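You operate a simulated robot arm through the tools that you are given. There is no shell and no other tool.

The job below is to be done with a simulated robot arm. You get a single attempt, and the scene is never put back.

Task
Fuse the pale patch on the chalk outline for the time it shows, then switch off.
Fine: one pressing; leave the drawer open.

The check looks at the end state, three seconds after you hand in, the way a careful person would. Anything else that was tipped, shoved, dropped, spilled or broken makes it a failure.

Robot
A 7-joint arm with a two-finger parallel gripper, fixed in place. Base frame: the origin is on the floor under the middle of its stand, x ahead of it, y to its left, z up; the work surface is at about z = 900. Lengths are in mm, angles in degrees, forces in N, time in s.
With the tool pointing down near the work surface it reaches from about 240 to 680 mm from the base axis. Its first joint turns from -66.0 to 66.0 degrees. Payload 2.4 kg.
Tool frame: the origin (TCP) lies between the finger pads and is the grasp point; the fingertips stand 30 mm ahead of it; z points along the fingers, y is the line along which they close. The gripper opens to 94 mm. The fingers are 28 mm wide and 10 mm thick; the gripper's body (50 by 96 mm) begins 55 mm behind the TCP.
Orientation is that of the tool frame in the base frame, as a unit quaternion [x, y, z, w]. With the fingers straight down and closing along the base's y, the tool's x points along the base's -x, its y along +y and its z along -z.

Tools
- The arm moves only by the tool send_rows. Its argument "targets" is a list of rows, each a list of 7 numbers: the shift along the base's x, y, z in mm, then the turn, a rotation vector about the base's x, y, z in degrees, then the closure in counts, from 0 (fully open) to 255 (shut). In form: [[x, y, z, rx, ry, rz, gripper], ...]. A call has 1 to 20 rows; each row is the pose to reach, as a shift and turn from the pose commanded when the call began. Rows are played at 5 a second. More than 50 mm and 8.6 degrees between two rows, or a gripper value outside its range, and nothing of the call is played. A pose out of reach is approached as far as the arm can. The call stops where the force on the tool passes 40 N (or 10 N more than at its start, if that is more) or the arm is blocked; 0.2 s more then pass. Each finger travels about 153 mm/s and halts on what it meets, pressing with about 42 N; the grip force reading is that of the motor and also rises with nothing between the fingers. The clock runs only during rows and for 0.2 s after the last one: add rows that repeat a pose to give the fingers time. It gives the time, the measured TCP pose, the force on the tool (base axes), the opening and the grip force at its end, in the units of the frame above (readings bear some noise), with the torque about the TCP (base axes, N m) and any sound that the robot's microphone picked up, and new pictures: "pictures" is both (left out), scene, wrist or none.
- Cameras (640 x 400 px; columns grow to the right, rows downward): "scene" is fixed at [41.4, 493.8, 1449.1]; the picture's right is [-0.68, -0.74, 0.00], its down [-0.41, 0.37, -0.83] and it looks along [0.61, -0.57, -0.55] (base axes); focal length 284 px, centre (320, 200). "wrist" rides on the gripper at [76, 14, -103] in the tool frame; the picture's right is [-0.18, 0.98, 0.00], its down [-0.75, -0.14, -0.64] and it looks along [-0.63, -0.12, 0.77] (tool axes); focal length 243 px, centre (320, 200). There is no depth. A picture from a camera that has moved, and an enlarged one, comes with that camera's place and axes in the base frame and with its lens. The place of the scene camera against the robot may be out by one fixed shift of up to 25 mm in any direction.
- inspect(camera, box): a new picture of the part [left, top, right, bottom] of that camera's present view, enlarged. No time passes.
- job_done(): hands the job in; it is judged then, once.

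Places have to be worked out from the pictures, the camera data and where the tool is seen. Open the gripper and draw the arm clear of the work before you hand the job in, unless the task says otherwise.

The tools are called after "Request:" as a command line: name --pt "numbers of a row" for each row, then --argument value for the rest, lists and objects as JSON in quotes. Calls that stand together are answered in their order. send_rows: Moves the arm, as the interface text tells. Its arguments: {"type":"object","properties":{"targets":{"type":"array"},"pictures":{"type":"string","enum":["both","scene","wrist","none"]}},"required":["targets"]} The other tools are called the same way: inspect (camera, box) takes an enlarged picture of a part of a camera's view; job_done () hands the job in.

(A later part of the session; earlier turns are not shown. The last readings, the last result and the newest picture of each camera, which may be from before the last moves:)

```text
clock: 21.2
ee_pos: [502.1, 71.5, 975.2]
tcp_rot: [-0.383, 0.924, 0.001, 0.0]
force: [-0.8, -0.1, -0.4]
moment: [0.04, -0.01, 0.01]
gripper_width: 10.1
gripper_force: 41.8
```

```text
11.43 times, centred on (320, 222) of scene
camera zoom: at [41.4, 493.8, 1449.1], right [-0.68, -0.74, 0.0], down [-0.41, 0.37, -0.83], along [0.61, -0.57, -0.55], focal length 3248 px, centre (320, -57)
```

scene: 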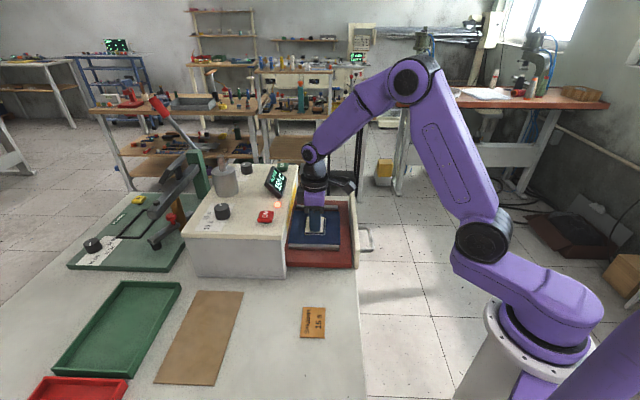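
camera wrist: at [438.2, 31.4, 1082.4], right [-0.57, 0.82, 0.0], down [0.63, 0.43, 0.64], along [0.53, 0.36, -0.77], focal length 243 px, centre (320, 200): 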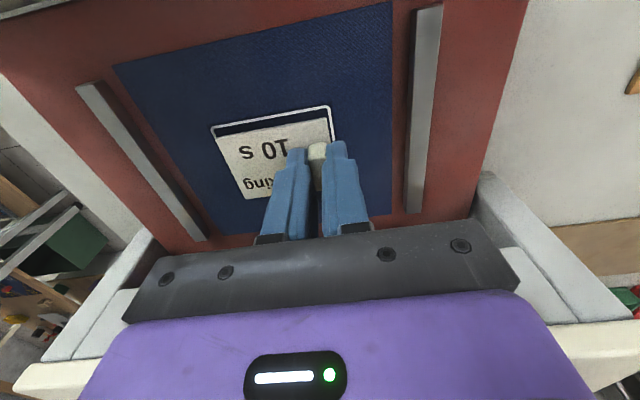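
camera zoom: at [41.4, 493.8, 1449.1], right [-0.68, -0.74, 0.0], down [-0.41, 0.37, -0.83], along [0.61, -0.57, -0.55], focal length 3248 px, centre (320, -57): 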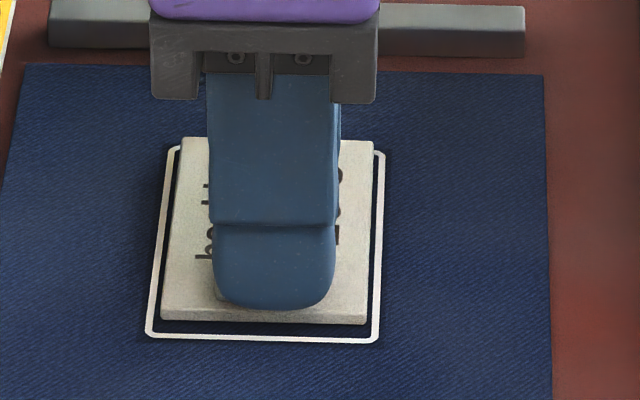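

Still no contact force and alignment looks good. I'll lower further in 0.7 mm increments.

Request:
send_rows --pt "0 0 -0.7 0 0 0 255" --pt "0 0 -1.4 0 0 0 255" --pt "0 0 -1.4 0 0 0 255" --pictures "none"

Request:
inspect --camera "scene" --box '[295, 205, 345, 240]'

Request:
inspect --camera "wrist" --box '[200, 90, 350, 210]'

```text
clock: 22.0
ee_pos: [502.0, 73.3, 975.4]
tcp_rot: [-0.384, 0.924, 0.0, 0.001]
force: [0.2, 0.6, -0.9]
moment: [0.0, -0.01, 0.02]
gripper_width: 10.6
gripper_force: 41.8
```

```text
11.43 times, centred on (320, 222) of scene
camera zoom: at [41.4, 493.8, 1449.1], right [-0.68, -0.74, 0.0], down [-0.41, 0.37, -0.83], along [0.61, -0.57, -0.55], focal length 3248 px, centre (320, -57)
```

zoom: 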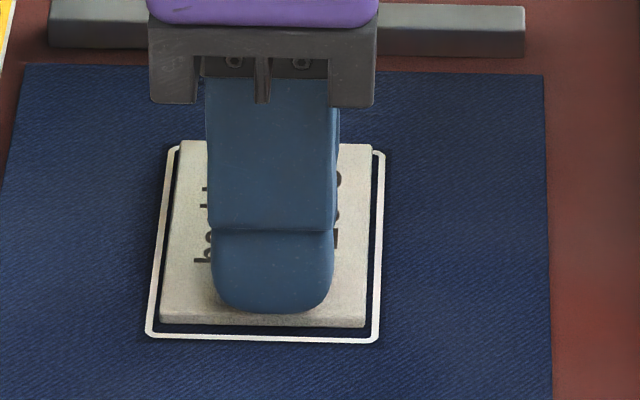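

```text
3.33 times, centred on (275, 150) of wrist
camera zoom: at [438.4, 28.7, 1078.3], right [-0.57, 0.82, 0.0], down [0.63, 0.43, 0.64], along [0.53, 0.36, -0.77], focal length 809 px, centre (470, 367)
```

zoom: 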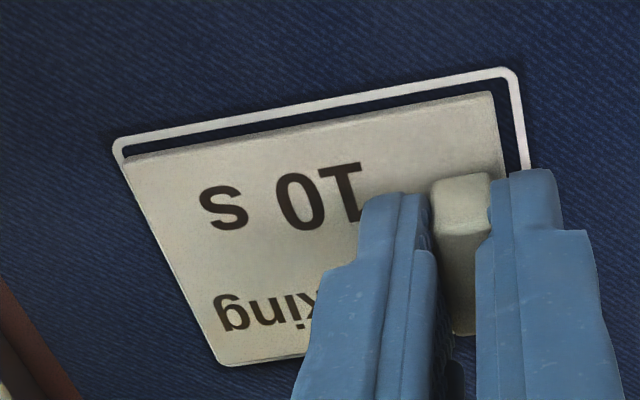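

Slight residual offset of under 1 mm; I'll correct by (−0.5, +0.5) and lower to contact.

Request:
send_rows --pt "-0.5 0.5 0 0 0 0 255" --pt "-0.5 0.5 -0.6 0 0 0 255" --pt "-0.5 0.5 -1.2 0 0 0 255" --pt "-0.5 0.5 -1.2 0 0 0 255" --pictures "none"

Request:
inspect --camera "scene" --box '[295, 205, 345, 240]'

```text
clock: 23.0
ee_pos: [503.2, 74.2, 974.2]
tcp_rot: [-0.384, 0.923, 0.0, 0.001]
force: [-1.0, 0.6, 7.0]
moment: [0.01, -0.02, -0.02]
gripper_width: 10.4
gripper_force: 42.2
```

```text
11.43 times, centred on (320, 222) of scene
camera zoom: at [41.2, 493.7, 1449.1], right [-0.68, -0.74, 0.0], down [-0.41, 0.37, -0.83], along [0.61, -0.57, -0.55], focal length 3248 px, centre (320, -57)
```

zoom: 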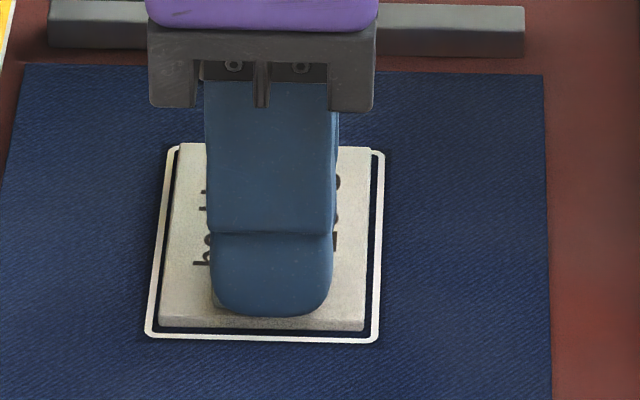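

Contact registered (7 N) with the patch centred on the outline. I'll open the fingers part-way to let go and lift straight up.

Request:
send_rows --pt "0 0 0.3 0 0 0 170" --pt "0 0 0.3 0 0 0 170" --pt "0 0 0.3 0 0 0 170" --pt "0 0 15 0 0 0 170" --pt "0 0 40 0 0 0 170" --pt "0 0 80 0 0 0 170" --pt "0 0 120 0 0 0 170" --pt "0 0 120 0 0 0 170" --pictures "both"

Request:
inspect --camera "wrist" --box '[200, 20, 380, 180]'

Request:
inspect --camera "scene" --box '[290, 200, 350, 245]'

```text
clock: 24.8
ee_pos: [502.3, 75.3, 1096.4]
tcp_rot: [-0.382, 0.924, 0.0, 0.0]
force: [-0.1, -0.1, -0.2]
moment: [0.0, 0.01, -0.02]
gripper_width: 31.4
gripper_force: 0.1
camera wrist: at [438.0, 30.6, 1198.6], right [-0.57, 0.82, 0.0], down [0.63, 0.43, 0.64], along [0.53, 0.36, -0.77], focal length 243 px, centre (320, 200)
```

scene: 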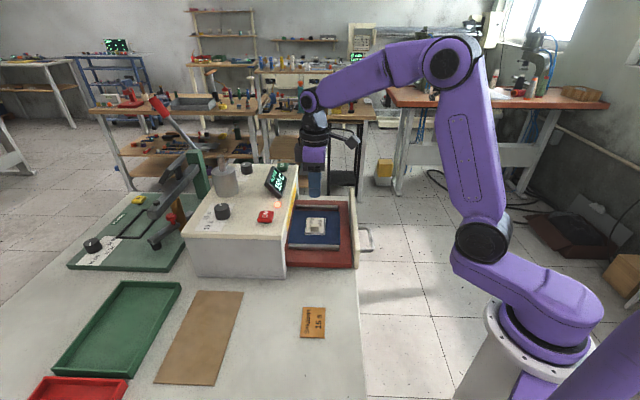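
wrist: 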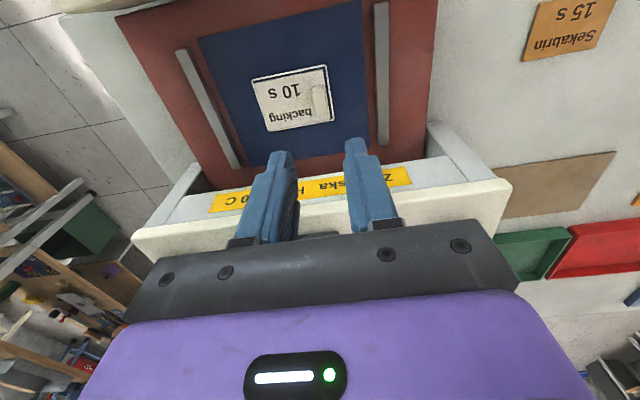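

```text
2.50 times, centred on (290, 100) of wrist
camera zoom: at [438.0, 30.6, 1198.6], right [-0.57, 0.82, 0.0], down [0.63, 0.43, 0.64], along [0.53, 0.36, -0.77], focal length 606 px, centre (395, 450)
```

zoom: 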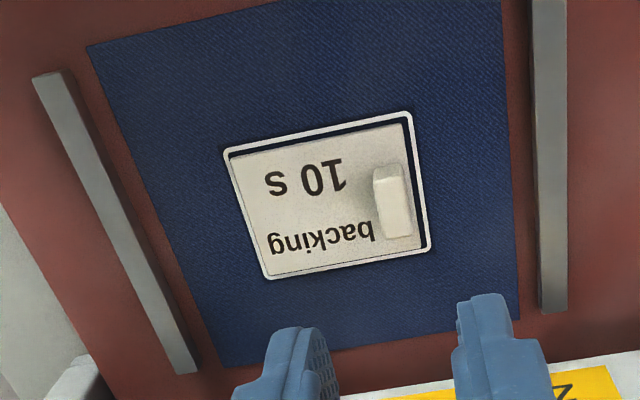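

```text
8.89 times, centred on (320, 222) of scene
camera zoom: at [41.3, 493.8, 1449.1], right [-0.68, -0.74, 0.0], down [-0.41, 0.37, -0.83], along [0.61, -0.57, -0.55], focal length 2526 px, centre (320, 0)
```

zoom: 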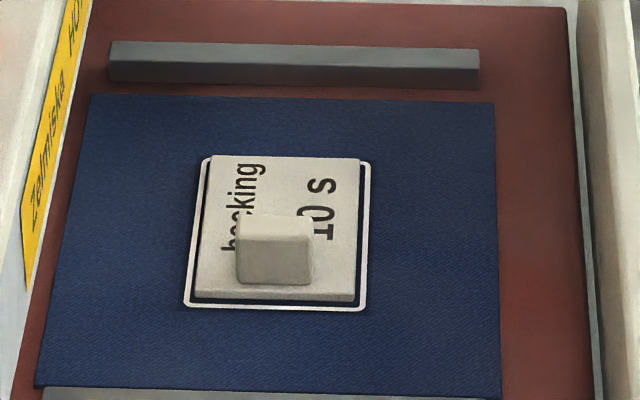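

The patch sits on the outline with its tab upright. Before closing the drawer I want to compare tab height with the slot opening, so I'll back off in front of the drawer and tilt the camera towards horizontal.

Request:
send_rows --pt "-19 -28 0 0 0 0 170" --pt "-38 -56 0 0 0 0 170" --pt "-57 -84 0 0 0 0 170" --pt "-75 -112.5 0 0 0 0 170" --pt "-75 -112.5 -10 5.6 -5.6 0 170" --pt "-75 -112.5 -20 11.3 -11.3 0 170" --pt "-75 -112.5 -30 17 -17 0 170" --pt "-75 -112.5 -40 22.6 -22.6 0 170" --pt "-75 -112.5 -45 28.3 -28.3 0 170" --pt "-75 -112.5 -45 28.3 -28.3 0 170" --pictures "both"

Request:
inspect --camera "wrist" --box '[160, 60, 480, 240]'

```text
clock: 27.0
ee_pos: [427.0, -40.5, 1049.7]
tcp_rot: [-0.36, 0.868, 0.131, 0.317]
force: [0.6, 0.4, -0.4]
moment: [0.02, 0.03, -0.03]
gripper_width: 31.4
gripper_force: 0.0
camera wrist: at [327.7, -118.1, 1079.2], right [-0.6, 0.79, 0.12], down [0.21, 0.02, 0.98], along [0.77, 0.61, -0.18], focal length 243 px, centre (320, 200)
```

scene: 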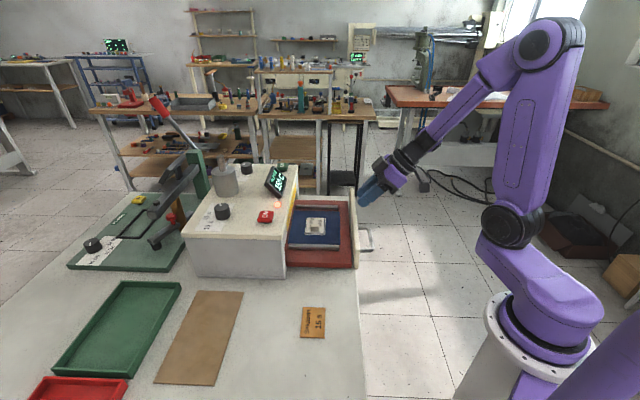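
wrist: 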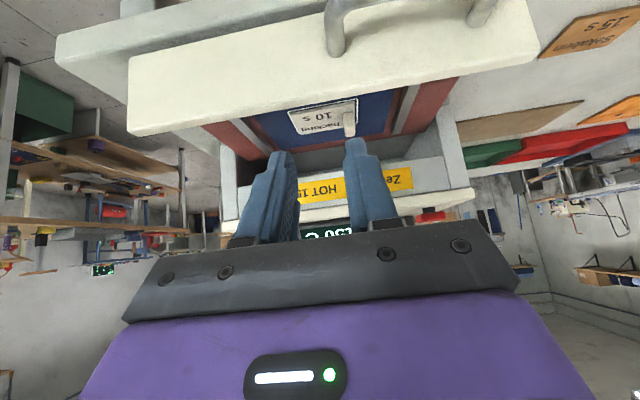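

```text
2.00 times, centred on (320, 150) of wrist
camera zoom: at [327.7, -118.1, 1079.2], right [-0.6, 0.79, 0.12], down [0.21, 0.02, 0.98], along [0.77, 0.61, -0.18], focal length 485 px, centre (320, 300)
```

zoom: 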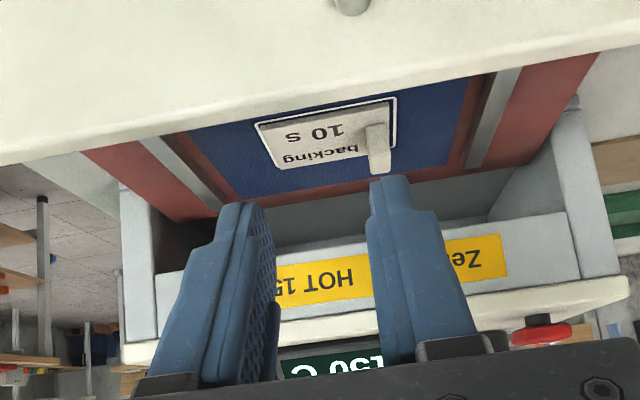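

The slot lip is at about z ≈ 985, roughly 25 mm above the tab top, so the patch with its tab passes under. Now I'll level the tool and go look at the timer dial from above.

Request:
send_rows --pt "0 0 34 -5.7 5.7 0 170" --pt "0 0 68 -11.3 11.3 0 170" --pt "0 0 102 -17 17 0 170" --pt "0 0 136 -22.6 22.6 0 170" --pt "0 0 170 -28.3 28.3 0 170" --pt "16 36 170 -28.3 28.3 0 170" --pt "32 72 170 -28.3 28.3 0 170" --pt "48 108 170 -28.3 28.3 0 170" --pt "64 144 170 -28.3 28.3 0 170" --pt "80 180 170 -28.3 28.3 0 170" --pt "96 216 170 -28.3 28.3 0 170" --pt "112 252 170 -28.3 28.3 0 170" --pt "128 290 170 -28.3 28.3 0 170" --pt "144 328 170 -28.3 28.3 0 170" --pt "144 328 170 -28.3 28.3 0 170" --pictures "both"

Request:
inspect --camera "wrist" --box '[240, 40, 400, 150]'

```text
clock: 30.2
ee_pos: [554.5, 284.2, 1199.5]
tcp_rot: [-0.383, 0.924, 0.0, 0.0]
force: [-0.2, 0.1, 0.4]
moment: [0.01, -0.01, 0.02]
gripper_width: 31.4
gripper_force: 0.1
out of reach, approached as far as the arm can: row 14, 15
camera wrist: at [489.7, 240.1, 1302.3], right [-0.57, 0.82, 0.0], down [0.63, 0.43, 0.64], along [0.53, 0.36, -0.77], focal length 243 px, centre (320, 200)
```

scene: 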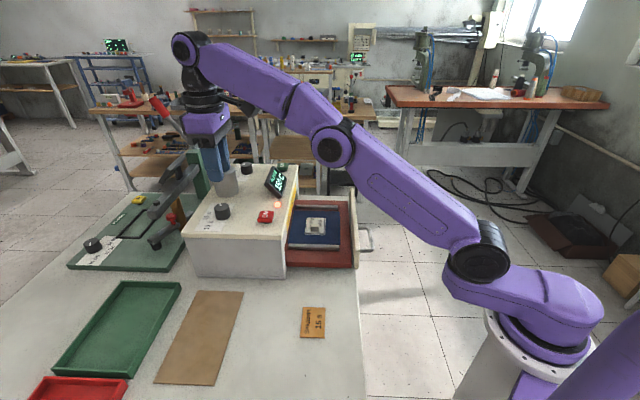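
wrist: 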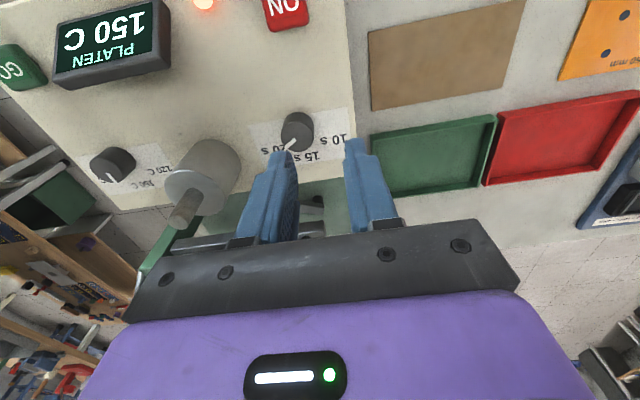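

```text
3.64 times, centred on (320, 95) of wrist
camera zoom: at [489.7, 240.1, 1302.3], right [-0.57, 0.82, 0.0], down [0.63, 0.43, 0.64], along [0.53, 0.36, -0.77], focal length 882 px, centre (320, 582)
```

zoom: 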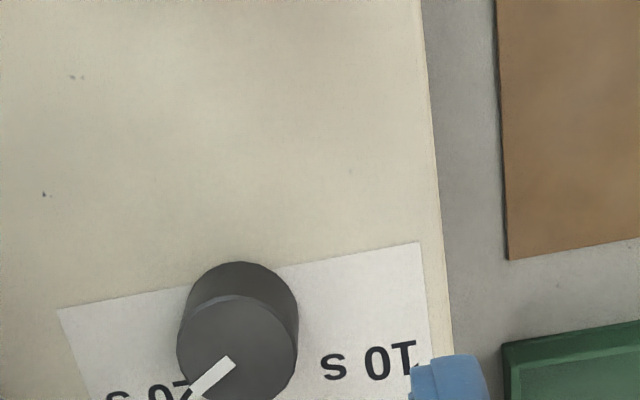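

I can see the timer dial has 10 s, 15 s and 20 s marks, with a white pointer. I'll enlarge both dials.

Request:
inspect --camera "wrist" --box '[235, 95, 365, 175]'

Request:
inspect --camera "wrist" --box '[60, 130, 220, 230]'

Request:
inspect --camera "wrist" --box '[0, 0, 320, 110]'

```text
4.92 times, centred on (300, 135) of wrist
camera zoom: at [489.7, 240.1, 1302.3], right [-0.57, 0.82, 0.0], down [0.63, 0.43, 0.64], along [0.53, 0.36, -0.77], focal length 1194 px, centre (418, 520)
```

zoom: 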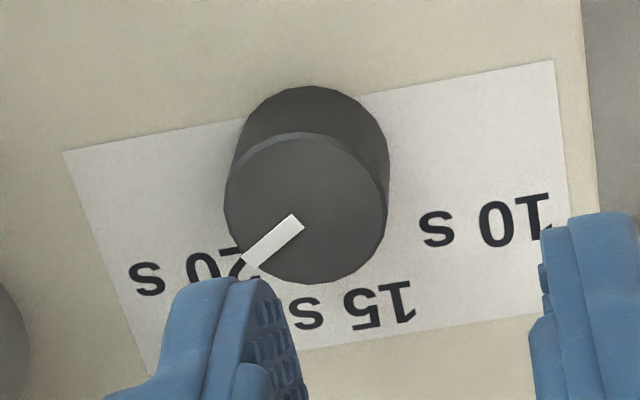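

```text
4.00 times, centred on (140, 180) of wrist
camera zoom: at [489.7, 240.1, 1302.3], right [-0.57, 0.82, 0.0], down [0.63, 0.43, 0.64], along [0.53, 0.36, -0.77], focal length 970 px, centre (1040, 280)
```

zoom: 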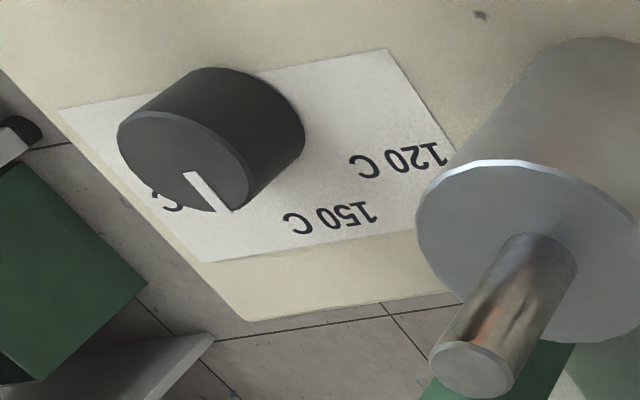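

```text
2.00 times, centred on (160, 55) of wrist
camera zoom: at [489.7, 240.1, 1302.3], right [-0.57, 0.82, 0.0], down [0.63, 0.43, 0.64], along [0.53, 0.36, -0.77], focal length 485 px, centre (640, 490)
```

zoom: 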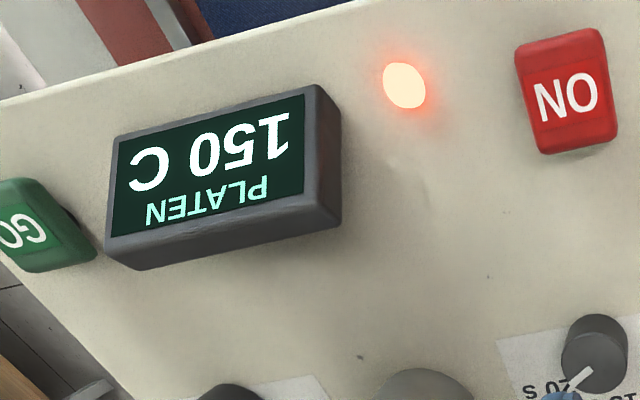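

The timer pointer is at 20 s (≈ −15°), with 15 s at ≈ 45° and 10 s at ≈ 105° about a dial centre near (590, 281), top z ≈ 1079. The patch needs 10 s, so the dial must turn +120°. I'll come in lower and turn the gripper back for a closer look.

Request:
send_rows --pt "-10 -10 -15 0 0 -6 140" --pt "-20 -20 -30 0 0 -12 140" --pt "-26 -26 -45 0 0 -18 140" --pt "-26 -26 -60 0 0 -24 140" --pt "-26 -26 -70 0 0 -30 140" --pt "-26 -26 -70 0 0 -30 140" --pictures "both"

Request:
inspect --camera "wrist" --box '[220, 80, 420, 230]'

```text
clock: 31.6
ee_pos: [529.5, 257.3, 1131.2]
tcp_rot: [-0.131, 0.991, 0.001, 0.0]
force: [-0.8, 0.6, -0.4]
moment: [-0.03, 0.02, 0.0]
gripper_width: 42.3
gripper_force: 0.1
camera wrist: at [450.9, 251.4, 1234.0], right [-0.08, 1.0, 0.0], down [0.76, 0.06, 0.64], along [0.64, 0.05, -0.77], focal length 243 px, centre (320, 200)
```

scene: 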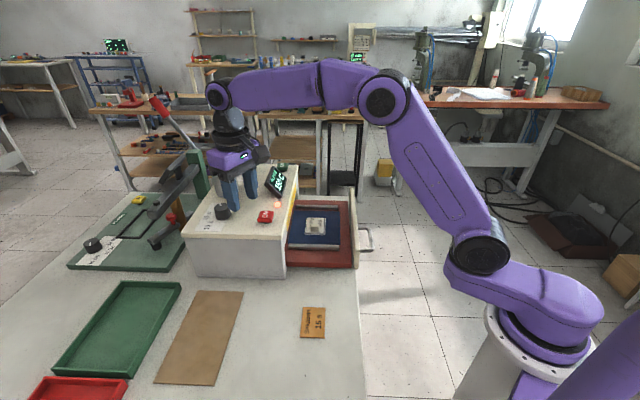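
wrist: 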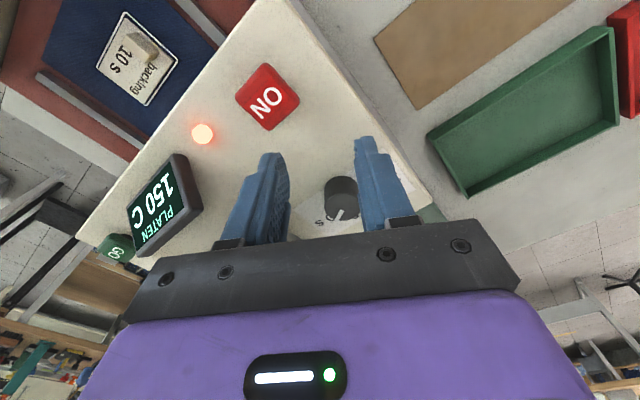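

```text
2.67 times, centred on (320, 155) of wrist
camera zoom: at [450.9, 251.4, 1234.0], right [-0.08, 1.0, 0.0], down [0.76, 0.06, 0.64], along [0.64, 0.05, -0.77], focal length 647 px, centre (320, 320)
```

zoom: 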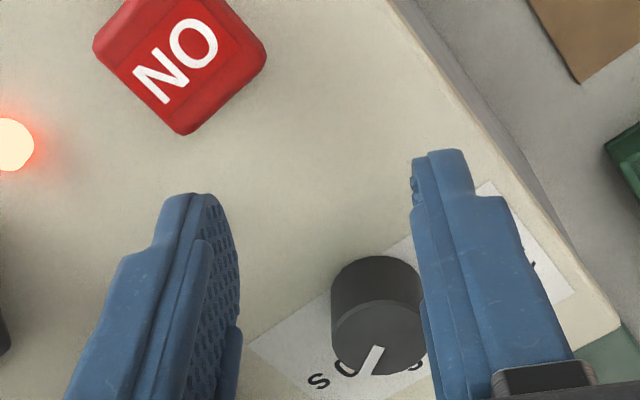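

The commanded pose was clipped to where the arm got, so the TCP is near (528.7, 257.4, 1131). The dial centre is about (588–590, 281). I'll open wider and move out over the dial at just above its top, fingers straddling it.

Request:
send_rows --pt "15 6 -10 0 0 0 100" --pt "30 12 -19 0 0 0 100" --pt "45 17.5 -19 0 0 0 100" --pt "59 23 -19 0 0 0 100" --pt "59 23 -19 0 0 0 100" --pictures "both"

Request:
inspect --camera "wrist" --box '[220, 80, 420, 230]'

Request:
inspect --camera "scene" --box '[180, 150, 290, 235]'

```text
clock: 32.8
ee_pos: [586.0, 281.8, 1112.4]
tcp_rot: [-0.133, 0.991, 0.0, 0.001]
force: [-0.1, 0.2, 0.1]
moment: [0.03, 0.01, 0.0]
gripper_width: 57.1
gripper_force: 0.0
camera wrist: at [508.9, 274.8, 1215.9], right [-0.08, 1.0, 0.0], down [0.76, 0.06, 0.64], along [0.64, 0.05, -0.77], focal length 243 px, centre (320, 200)
```

scene: 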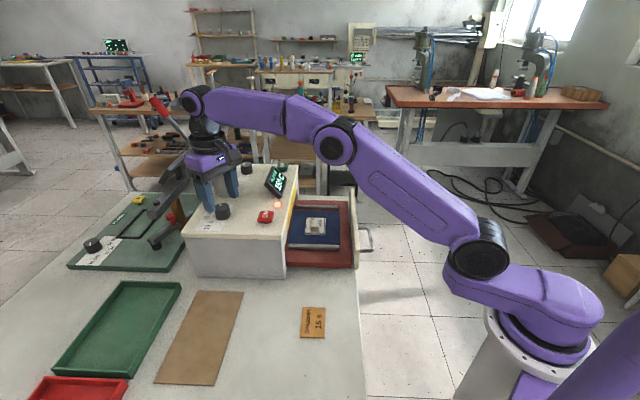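
wrist: 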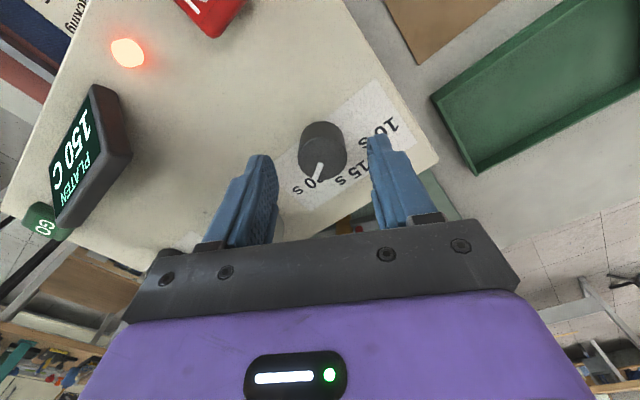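

```text
2.67 times, centred on (320, 155) of wrist
camera zoom: at [508.9, 274.8, 1215.9], right [-0.08, 1.0, 0.0], down [0.76, 0.06, 0.64], along [0.64, 0.05, -0.77], focal length 647 px, centre (320, 320)
```

zoom: 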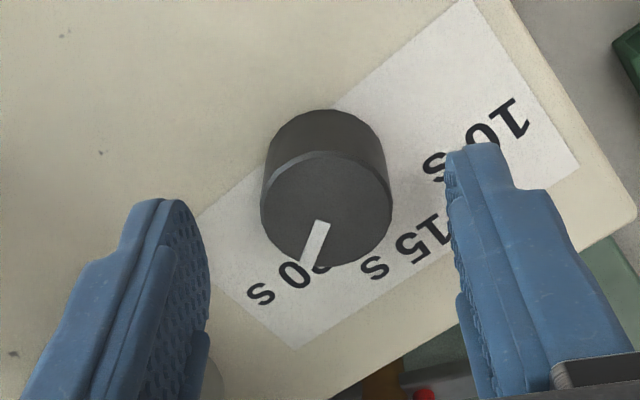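

```text
4.71 times, centred on (235, 192) of scene
camera zoom: at [41.4, 493.8, 1449.1], right [-0.68, -0.74, 0.0], down [-0.41, 0.37, -0.83], along [0.61, -0.57, -0.55], focal length 1337 px, centre (720, 235)
```

zoom: 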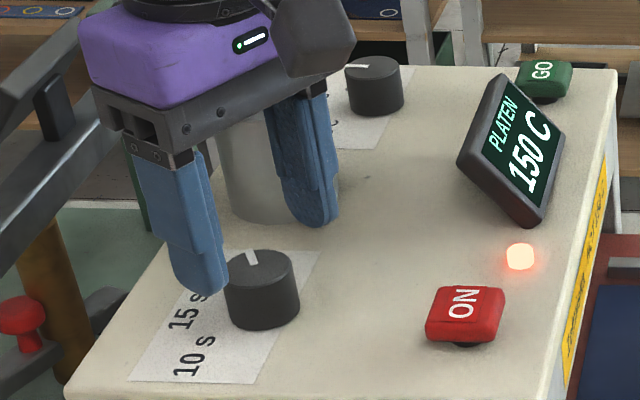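

The fingers straddle the dial in y, but its height (and so its x offset) is uncertain by several mm. I'll lower the open fingers around it and find the machine top by light touch.

Request:
send_rows --pt "0 0 -6 0 0 0 100" --pt "0 0 -12 0 0 0 100" --pt "0 0 -18 0 0 0 100" --pt "0 0 -18 0 0 0 100" --pictures "wrist"

Request:
inspect --camera "wrist" --box '[220, 80, 420, 230]'

Request:
inspect --camera "scene" --box '[190, 170, 270, 230]'

```text
clock: 33.8
ee_pos: [587.6, 280.0, 1093.9]
tcp_rot: [-0.131, 0.991, 0.0, 0.001]
force: [0.1, -0.7, 0.5]
moment: [-0.03, 0.01, 0.0]
gripper_width: 57.1
gripper_force: 0.0
camera wrist: at [510.3, 273.8, 1197.2], right [-0.08, 1.0, 0.0], down [0.76, 0.06, 0.64], along [0.64, 0.05, -0.77], focal length 243 px, centre (320, 200)
```

wrist: 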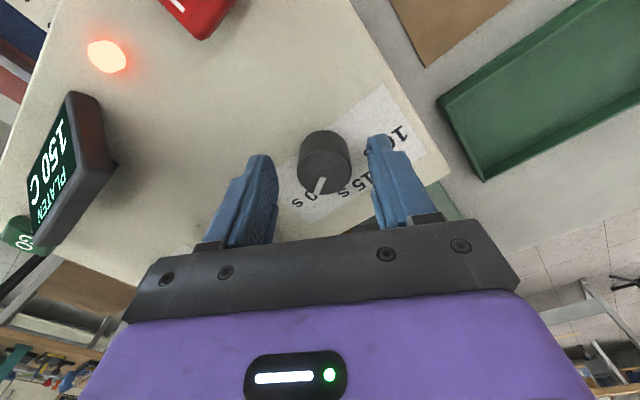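

```text
2.67 times, centred on (320, 155) of wrist
camera zoom: at [510.3, 273.8, 1197.2], right [-0.08, 1.0, 0.0], down [0.76, 0.06, 0.64], along [0.64, 0.05, -0.77], focal length 647 px, centre (320, 320)
```

zoom: 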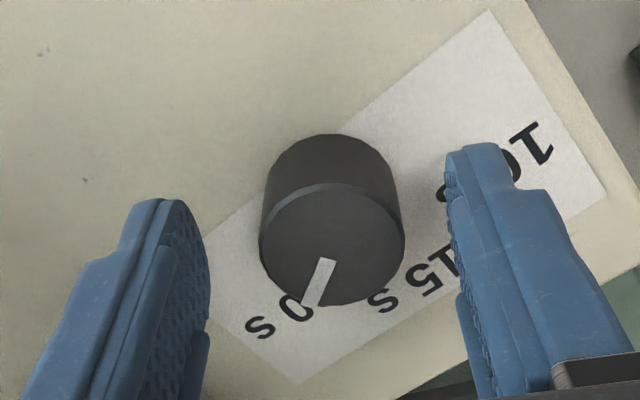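

```text
6.67 times, centred on (230, 200) of scene
camera zoom: at [41.4, 493.8, 1449.1], right [-0.68, -0.74, 0.0], down [-0.41, 0.37, -0.83], along [0.61, -0.57, -0.55], focal length 1894 px, centre (920, 200)
```

zoom: 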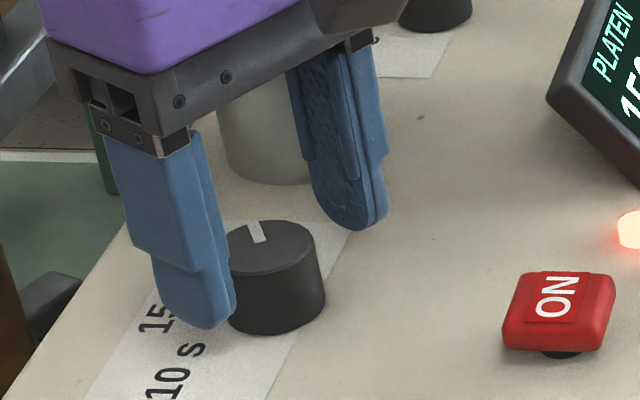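

Triangulations disagree on the machine-top height, so I'll touch down gently in 2 mm steps with the fingers open around the dial.

Request:
send_rows --pt "0 0 -1.5 0 0 0 100" --pt "0 0 -3 0 0 0 100" --pt "0 0 -4.5 0 0 0 100" --pt "0 0 -6 0 0 0 100" --pt "0 0 -6 0 0 0 100" --pictures "none"

```text
clock: 35.0
ee_pos: [590.0, 281.3, 1088.6]
tcp_rot: [-0.131, 0.991, 0.0, 0.001]
force: [-0.4, 0.4, 0.3]
moment: [0.03, -0.04, 0.03]
gripper_width: 57.4
gripper_force: 0.0
```

No contact with tips near z ≈ 1058. Continuing down in small steps.

Request:
send_rows --pt "0 0 -1.2 0 0 0 100" --pt "0 0 -2.4 0 0 0 100" --pt "0 0 -3.6 0 0 0 100" --pt "0 0 -3.6 0 0 0 100" --pictures "none"

Request:
inspect --camera "scene" --box '[190, 170, 270, 230]'

Request:
inspect --camera "wrist" --box '[220, 80, 420, 230]'

```text
clock: 36.0
ee_pos: [590.1, 279.6, 1086.5]
tcp_rot: [-0.13, 0.991, 0.0, 0.001]
force: [0.4, -0.5, 0.3]
moment: [-0.03, 0.01, -0.05]
gripper_width: 57.2
gripper_force: 0.0
```

```text
6.67 times, centred on (230, 200) of scene
camera zoom: at [41.4, 493.8, 1449.1], right [-0.68, -0.74, 0.0], down [-0.41, 0.37, -0.83], along [0.61, -0.57, -0.55], focal length 1894 px, centre (920, 200)
```

zoom: 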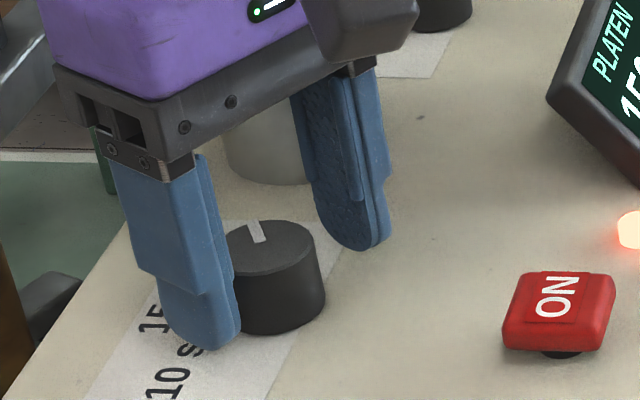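

```text
2.67 times, centred on (320, 155) of wrist
camera zoom: at [510.9, 273.9, 1188.1], right [-0.08, 1.0, 0.0], down [0.76, 0.06, 0.64], along [0.64, 0.05, -0.77], focal length 647 px, centre (320, 320)
```

zoom: 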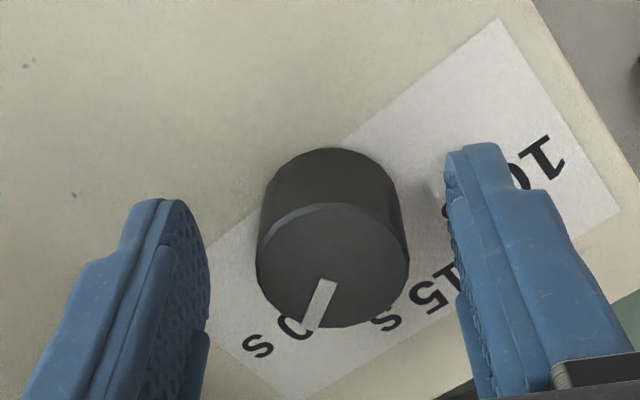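

Still no contact at tips ≈ 1054.5. Continuing to lower.

Request:
send_rows --pt "0 0 -1.2 0 0 0 100" --pt "0 0 -2.4 0 0 0 100" --pt "0 0 -3.6 0 0 0 100" --pt "0 0 -3.6 0 0 0 100" --pictures "none"

```text
clock: 37.0
ee_pos: [588.9, 280.3, 1081.4]
tcp_rot: [-0.131, 0.991, 0.0, 0.0]
force: [0.2, 0.2, 0.3]
moment: [0.02, 0.02, 0.04]
gripper_width: 57.0
gripper_force: 0.0
```

Tips are at about z ≈ 1051 with no contact. Another few small steps.

Request:
send_rows --pt "0 0 -1.2 0 0 0 100" --pt "0 0 -2.4 0 0 0 100" --pt "0 0 -3.6 0 0 0 100" --pt "0 0 -3.6 0 0 0 100" --pictures "none"

Request:
inspect --camera "scene" --box '[190, 170, 270, 230]'

Request:
inspect --camera "wrist" --box '[220, 80, 420, 230]'

```text
clock: 38.0
ee_pos: [589.2, 279.5, 1076.9]
tcp_rot: [-0.132, 0.991, 0.001, 0.0]
force: [-0.2, -0.4, -0.3]
moment: [-0.02, 0.02, 0.02]
gripper_width: 57.2
gripper_force: 0.0
```

```text
6.67 times, centred on (230, 200) of scene
camera zoom: at [41.4, 493.8, 1449.1], right [-0.68, -0.74, 0.0], down [-0.41, 0.37, -0.83], along [0.61, -0.57, -0.55], focal length 1894 px, centre (920, 200)
```

zoom: 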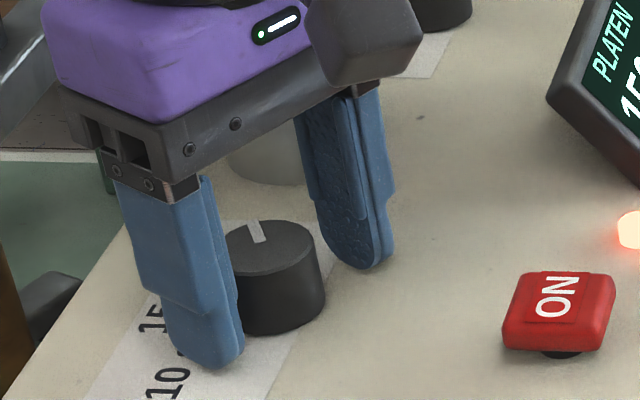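

```text
2.67 times, centred on (320, 155) of wrist
camera zoom: at [510.4, 274.3, 1180.6], right [-0.08, 1.0, 0.0], down [0.76, 0.06, 0.64], along [0.64, 0.05, -0.77], focal length 647 px, centre (320, 320)
```

zoom: 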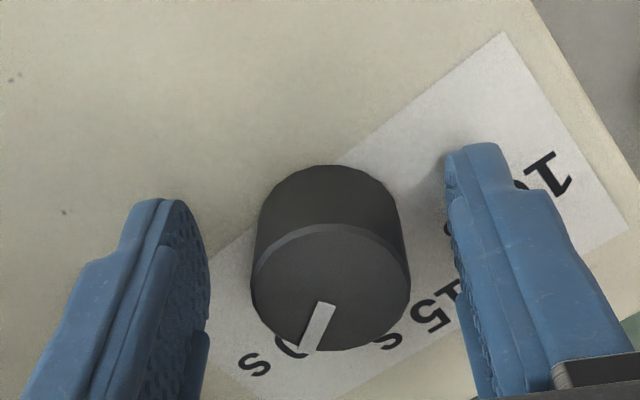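

Contact shadow is tightening at the fingertips; still no force at tips ≈ 1047. A few more 1 mm steps.

Request:
send_rows --pt "0 0 -1 0 0 0 100" --pt "0 0 -2 0 0 0 100" --pt "0 0 -3 0 0 0 100" --pt "0 0 -3 0 0 0 100" --pictures "none"

```text
clock: 39.0
ee_pos: [588.0, 279.0, 1075.7]
tcp_rot: [-0.132, 0.991, 0.0, 0.001]
force: [-2.3, -0.5, 3.8]
moment: [-0.18, 0.13, -0.11]
gripper_width: 56.8
gripper_force: 0.1
```

Touch at tips ≈ 1044.5, so the machine top is z ≈ 1045, the dial top ≈ 1070, and the dial centre works out at about (594, 283). I'll raise 3 mm, shift by (6.6, 3.0) to centre on it, and close.

Request:
send_rows --pt "0 0 3 0 0 0 100" --pt "3.3 1.5 3 0 0 0 100" --pt "6.6 3 3 0 0 0 100" --pt "6.6 3 3 0 0 0 100" --pictures "wrist"

Request:
inspect --camera "wrist" --box '[220, 80, 420, 230]'

```text
clock: 40.0
ee_pos: [593.9, 283.6, 1078.3]
tcp_rot: [-0.132, 0.991, 0.001, 0.0]
force: [0.4, -0.8, -0.3]
moment: [0.03, -0.01, -0.02]
gripper_width: 57.3
gripper_force: 0.0
camera wrist: at [516.6, 277.4, 1180.6], right [-0.08, 1.0, 0.0], down [0.76, 0.06, 0.64], along [0.64, 0.05, -0.77], focal length 243 px, centre (320, 200)
```

wrist: 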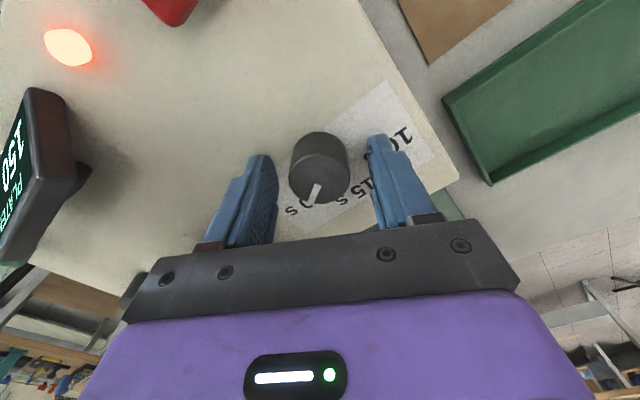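

```text
2.67 times, centred on (320, 155) of wrist
camera zoom: at [516.6, 277.4, 1180.6], right [-0.08, 1.0, 0.0], down [0.76, 0.06, 0.64], along [0.64, 0.05, -0.77], focal length 647 px, centre (320, 320)
```

zoom: 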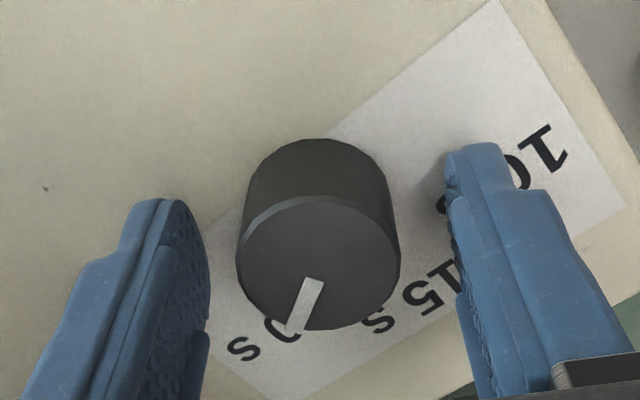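

Dial is now centred on the tool axis. Closing the fingers on it.

Request:
send_rows --pt "0 0 0 0 0 0 150" --pt "0 0 0 0 0 0 200" --pt "0 0 0 0 0 0 255" --pt "0 0 0 0 0 0 255" --pt "0 0 0 0 0 0 255" --pictures "none"

```text
clock: 41.2
ee_pos: [594.8, 282.8, 1077.5]
tcp_rot: [-0.13, 0.991, 0.0, 0.0]
force: [1.0, -0.1, 0.3]
moment: [-0.24, -0.11, 0.01]
gripper_width: 32.2
gripper_force: 45.1
```

Gripped at 32.2 mm. Now turning +60° about z in small steps.

Request:
send_rows --pt "0 0 0 0 0 6 255" --pt "0 0 0 0 0 12 255" --pt "0 0 0 0 0 18 255" --pt "0 0 0 0 0 24 255" --pt "0 0 0 0 0 30 255" --pt "0 0 0 0 0 36 255" --pt "0 0 0 0 0 42 255" --pt "0 0 0 0 0 48 255" --pt "0 0 0 0 0 54 255" --pt "0 0 0 0 0 60 255" --pt "0 0 0 0 0 60 255" --pictures "both"

Request:
inspect --camera "wrist" --box '[220, 80, 420, 230]'

Request:
inspect --camera "scene" --box '[180, 150, 290, 235]'

```text
clock: 43.6
ee_pos: [593.9, 284.2, 1077.5]
tcp_rot: [-0.61, 0.792, 0.001, 0.001]
force: [-8.4, 0.4, 6.0]
moment: [-0.67, 0.66, 0.0]
gripper_width: 32.5
gripper_force: 44.9
camera wrist: at [560.1, 213.6, 1180.5], right [-0.9, 0.43, 0.0], down [0.33, 0.69, 0.64], along [0.28, 0.58, -0.77], focal length 243 px, centre (320, 200)
```

scene: 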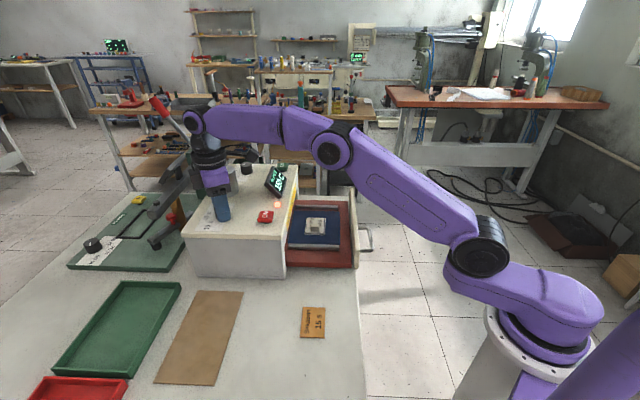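
wrist: 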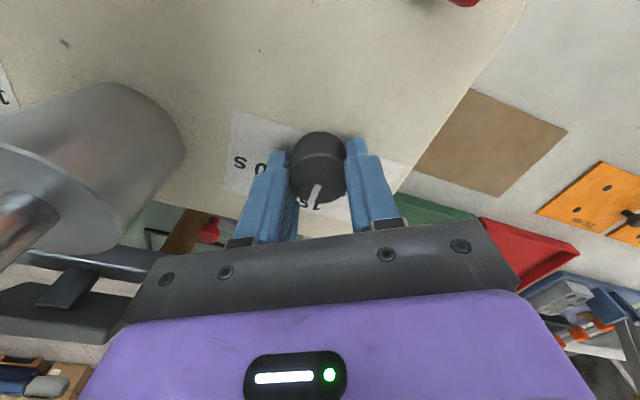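

```text
2.67 times, centred on (320, 155) of wrist
camera zoom: at [560.1, 213.6, 1180.5], right [-0.9, 0.43, 0.0], down [0.33, 0.69, 0.64], along [0.28, 0.58, -0.77], focal length 647 px, centre (320, 320)
```

zoom: 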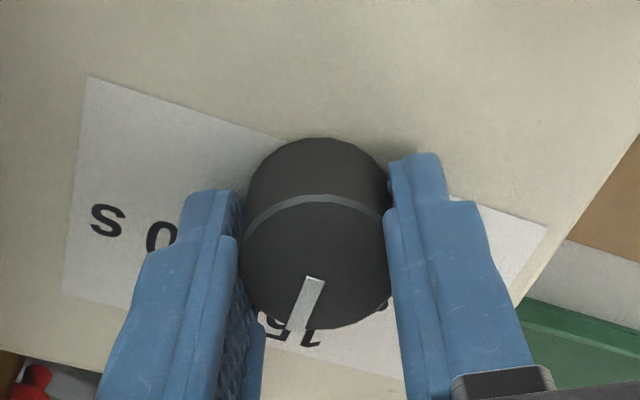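

```text
4.71 times, centred on (235, 192) of scene
camera zoom: at [41.0, 493.7, 1449.1], right [-0.68, -0.74, 0.0], down [-0.4, 0.37, -0.83], along [0.61, -0.57, -0.55], focal length 1337 px, centre (720, 235)
```

zoom: 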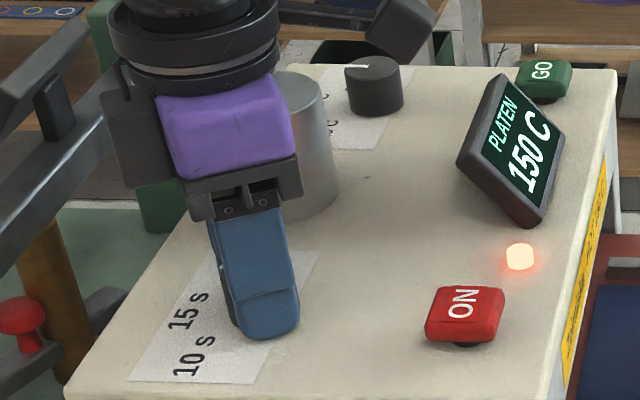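

The dial followed and now points at 15 s. I'll open, swing the gripper back 60°, and check centring for the second turn.

Request:
send_rows --pt "0 0 0 0 0 0 100" --pt "0 0 0 0 0 0 100" --pt "0 0 0 0 0 0 100" --pt "0 0 0.5 0 0 -7.5 100" --pt "0 0 0.5 0 0 -15 100" --pt "0 0 0.5 0 0 -22.5 100" --pt "0 0 0.5 0 0 -30 100" --pt "0 0 0.5 0 0 -37.5 100" --pt "0 0 0.5 0 0 -45 100" --pt "0 0 0.5 0 0 -52.5 100" --pt "0 0 0.5 0 0 -60 100" --pt "0 0 0.5 0 0 -60 100" --pictures "both"

Request:
inspect --camera "wrist" --box '[220, 80, 420, 230]'

```text
clock: 46.2
ee_pos: [596.2, 283.0, 1078.6]
tcp_rot: [-0.131, 0.991, 0.0, 0.001]
force: [-0.7, 0.1, -1.1]
moment: [-0.03, 0.01, 0.01]
gripper_width: 57.2
gripper_force: 0.0
camera wrist: at [517.4, 277.2, 1181.0], right [-0.08, 1.0, 0.0], down [0.76, 0.06, 0.64], along [0.64, 0.05, -0.77], focal length 243 px, centre (320, 200)
```

scene: 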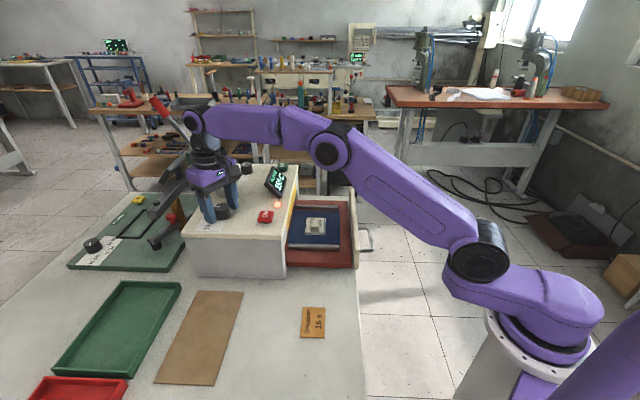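
wrist: 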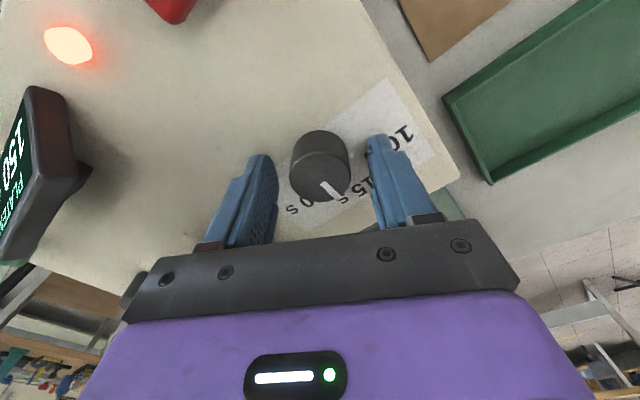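

```text
2.67 times, centred on (320, 155) of wrist
camera zoom: at [517.4, 277.2, 1181.0], right [-0.08, 1.0, 0.0], down [0.76, 0.06, 0.64], along [0.64, 0.05, -0.77], focal length 647 px, centre (320, 320)
```

zoom: 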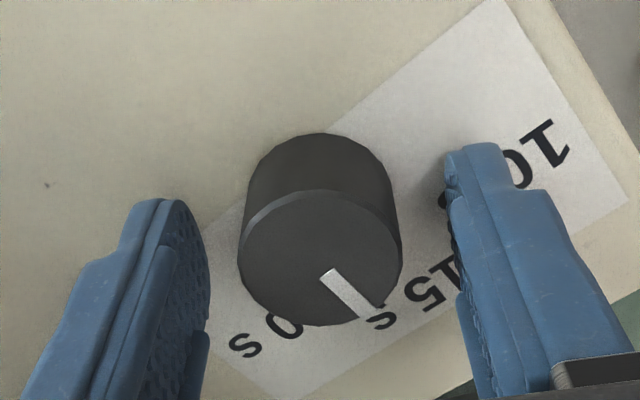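

Pointer is now at 15 s and the dial is still centred. Gripping again and turning another +60° to reach 10 s.

Request:
send_rows --pt "0 0 0 0 0 0 180" --pt "0 0 0 0 0 0 255" --pt "0 0 0 0 0 0 255" --pt "0 0 0 0 0 0 255" --pt "0 0 0 0 0 6 255" --pt "0 0 0 0 0 12 255" --pt "0 0 0 0 0 18 255" --pt "0 0 0 0 0 24 255" --pt "0 0 0 0 0 30 255" --pt "0 0 0 0 0 36 255" --pt "0 0 0 0 0 42 255" --pt "0 0 0 0 0 48 255" --pt "0 0 0 0 0 54 255" --pt "0 0 0 0 0 60 255" --pt "0 0 0 0 0 60 255" --pictures "wrist"

Request:
inspect --camera "wrist" --box '[220, 80, 420, 230]'

```text
clock: 49.4
ee_pos: [594.5, 282.8, 1077.8]
tcp_rot: [-0.61, 0.792, 0.001, 0.0]
force: [-16.6, 3.8, 3.0]
moment: [-0.05, -0.29, -0.57]
gripper_width: 33.1
gripper_force: 45.0
camera wrist: at [560.6, 214.4, 1181.0], right [-0.9, 0.43, 0.0], down [0.33, 0.69, 0.64], along [0.27, 0.58, -0.77], focal length 243 px, centre (320, 200)
```

wrist: 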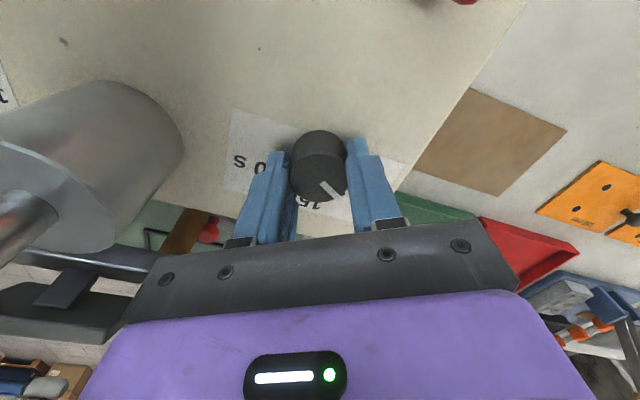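

```text
2.67 times, centred on (320, 155) of wrist
camera zoom: at [560.6, 214.4, 1181.0], right [-0.9, 0.43, 0.0], down [0.33, 0.69, 0.64], along [0.27, 0.58, -0.77], focal length 647 px, centre (320, 320)
```

zoom: 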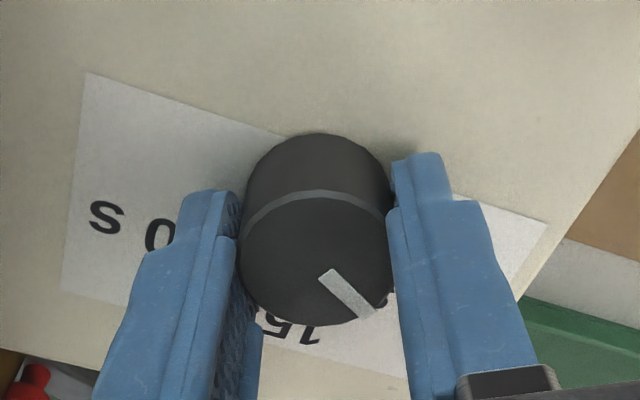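

The dial turned with the gripper, showing some resisting torque, perhaps a stop. I'll open, lift clear and look at where the pointer settled.

Request:
send_rows --pt "0 0 0 0 0 0 100" --pt "0 0 0 0 0 0 100" --pt "0 0 0 0 0 0 100" --pt "0 0 10 0 0 0 100" --pt "-8 -4 30 0 0 -6 100" --pt "-25 -12 60 0 0 -12 100" --pt "-40 -18 80 0 0 -18 100" --pt "-50 -22 100 0 0 -24 100" --pt "-50 -22 100 0 0 -30 100" --pt "-50 -22 100 0 0 -30 100" --pictures "both"

Request:
inspect --camera "wrist" --box '[240, 90, 400, 210]'

Request:
inspect --camera "scene" --box '[180, 150, 290, 235]'

```text
clock: 51.6
ee_pos: [544.2, 263.8, 1178.4]
tcp_rot: [-0.383, 0.924, 0.0, 0.001]
force: [-0.1, -0.4, -0.2]
moment: [-0.02, 0.0, -0.02]
gripper_width: 57.1
gripper_force: 0.1
camera wrist: at [480.8, 218.6, 1280.4], right [-0.56, 0.83, 0.0], down [0.63, 0.43, 0.64], along [0.53, 0.36, -0.77], focal length 243 px, centre (320, 200)
```

scene: 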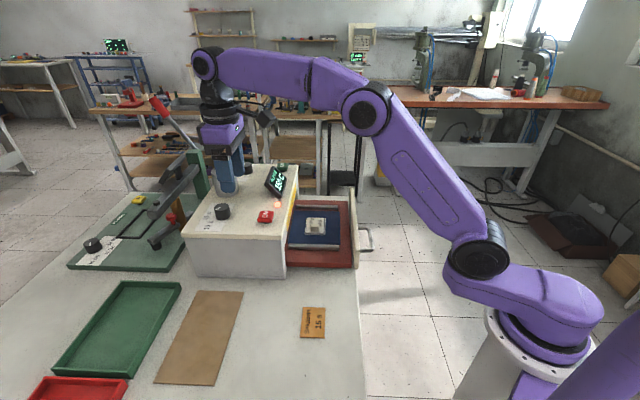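
wrist: 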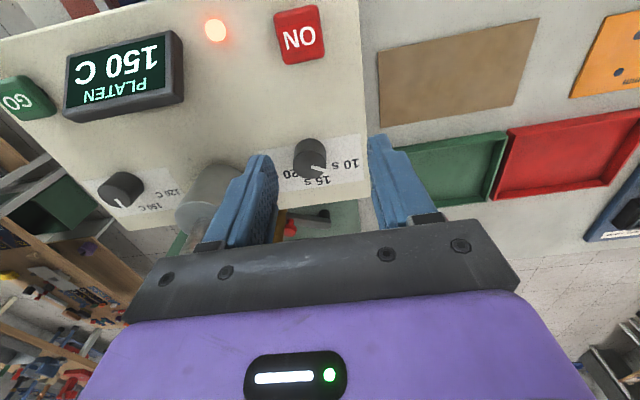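

```text
3.33 times, centred on (320, 150) of wrist
camera zoom: at [480.8, 218.6, 1280.4], right [-0.56, 0.83, 0.0], down [0.63, 0.43, 0.64], along [0.53, 0.36, -0.77], focal length 809 px, centre (320, 367)
```

zoom: 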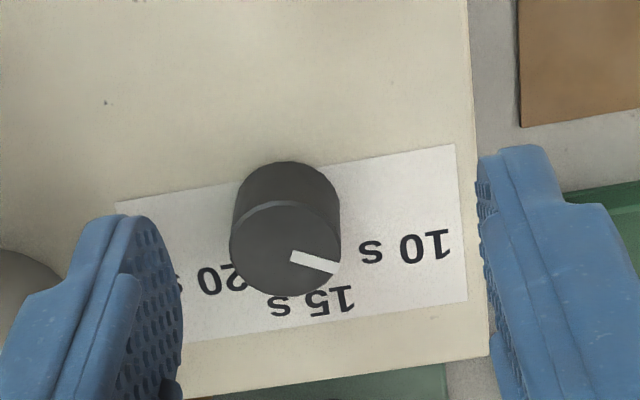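

```text
4.71 times, centred on (235, 192) of scene
camera zoom: at [41.3, 493.8, 1449.1], right [-0.68, -0.74, 0.0], down [-0.41, 0.37, -0.83], along [0.61, -0.57, -0.55], focal length 1337 px, centre (720, 235)
```

zoom: 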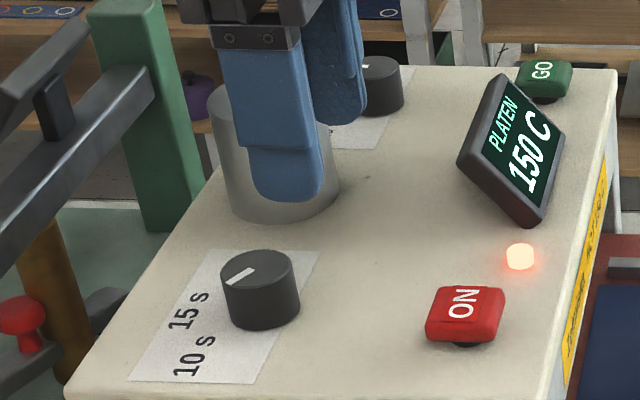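

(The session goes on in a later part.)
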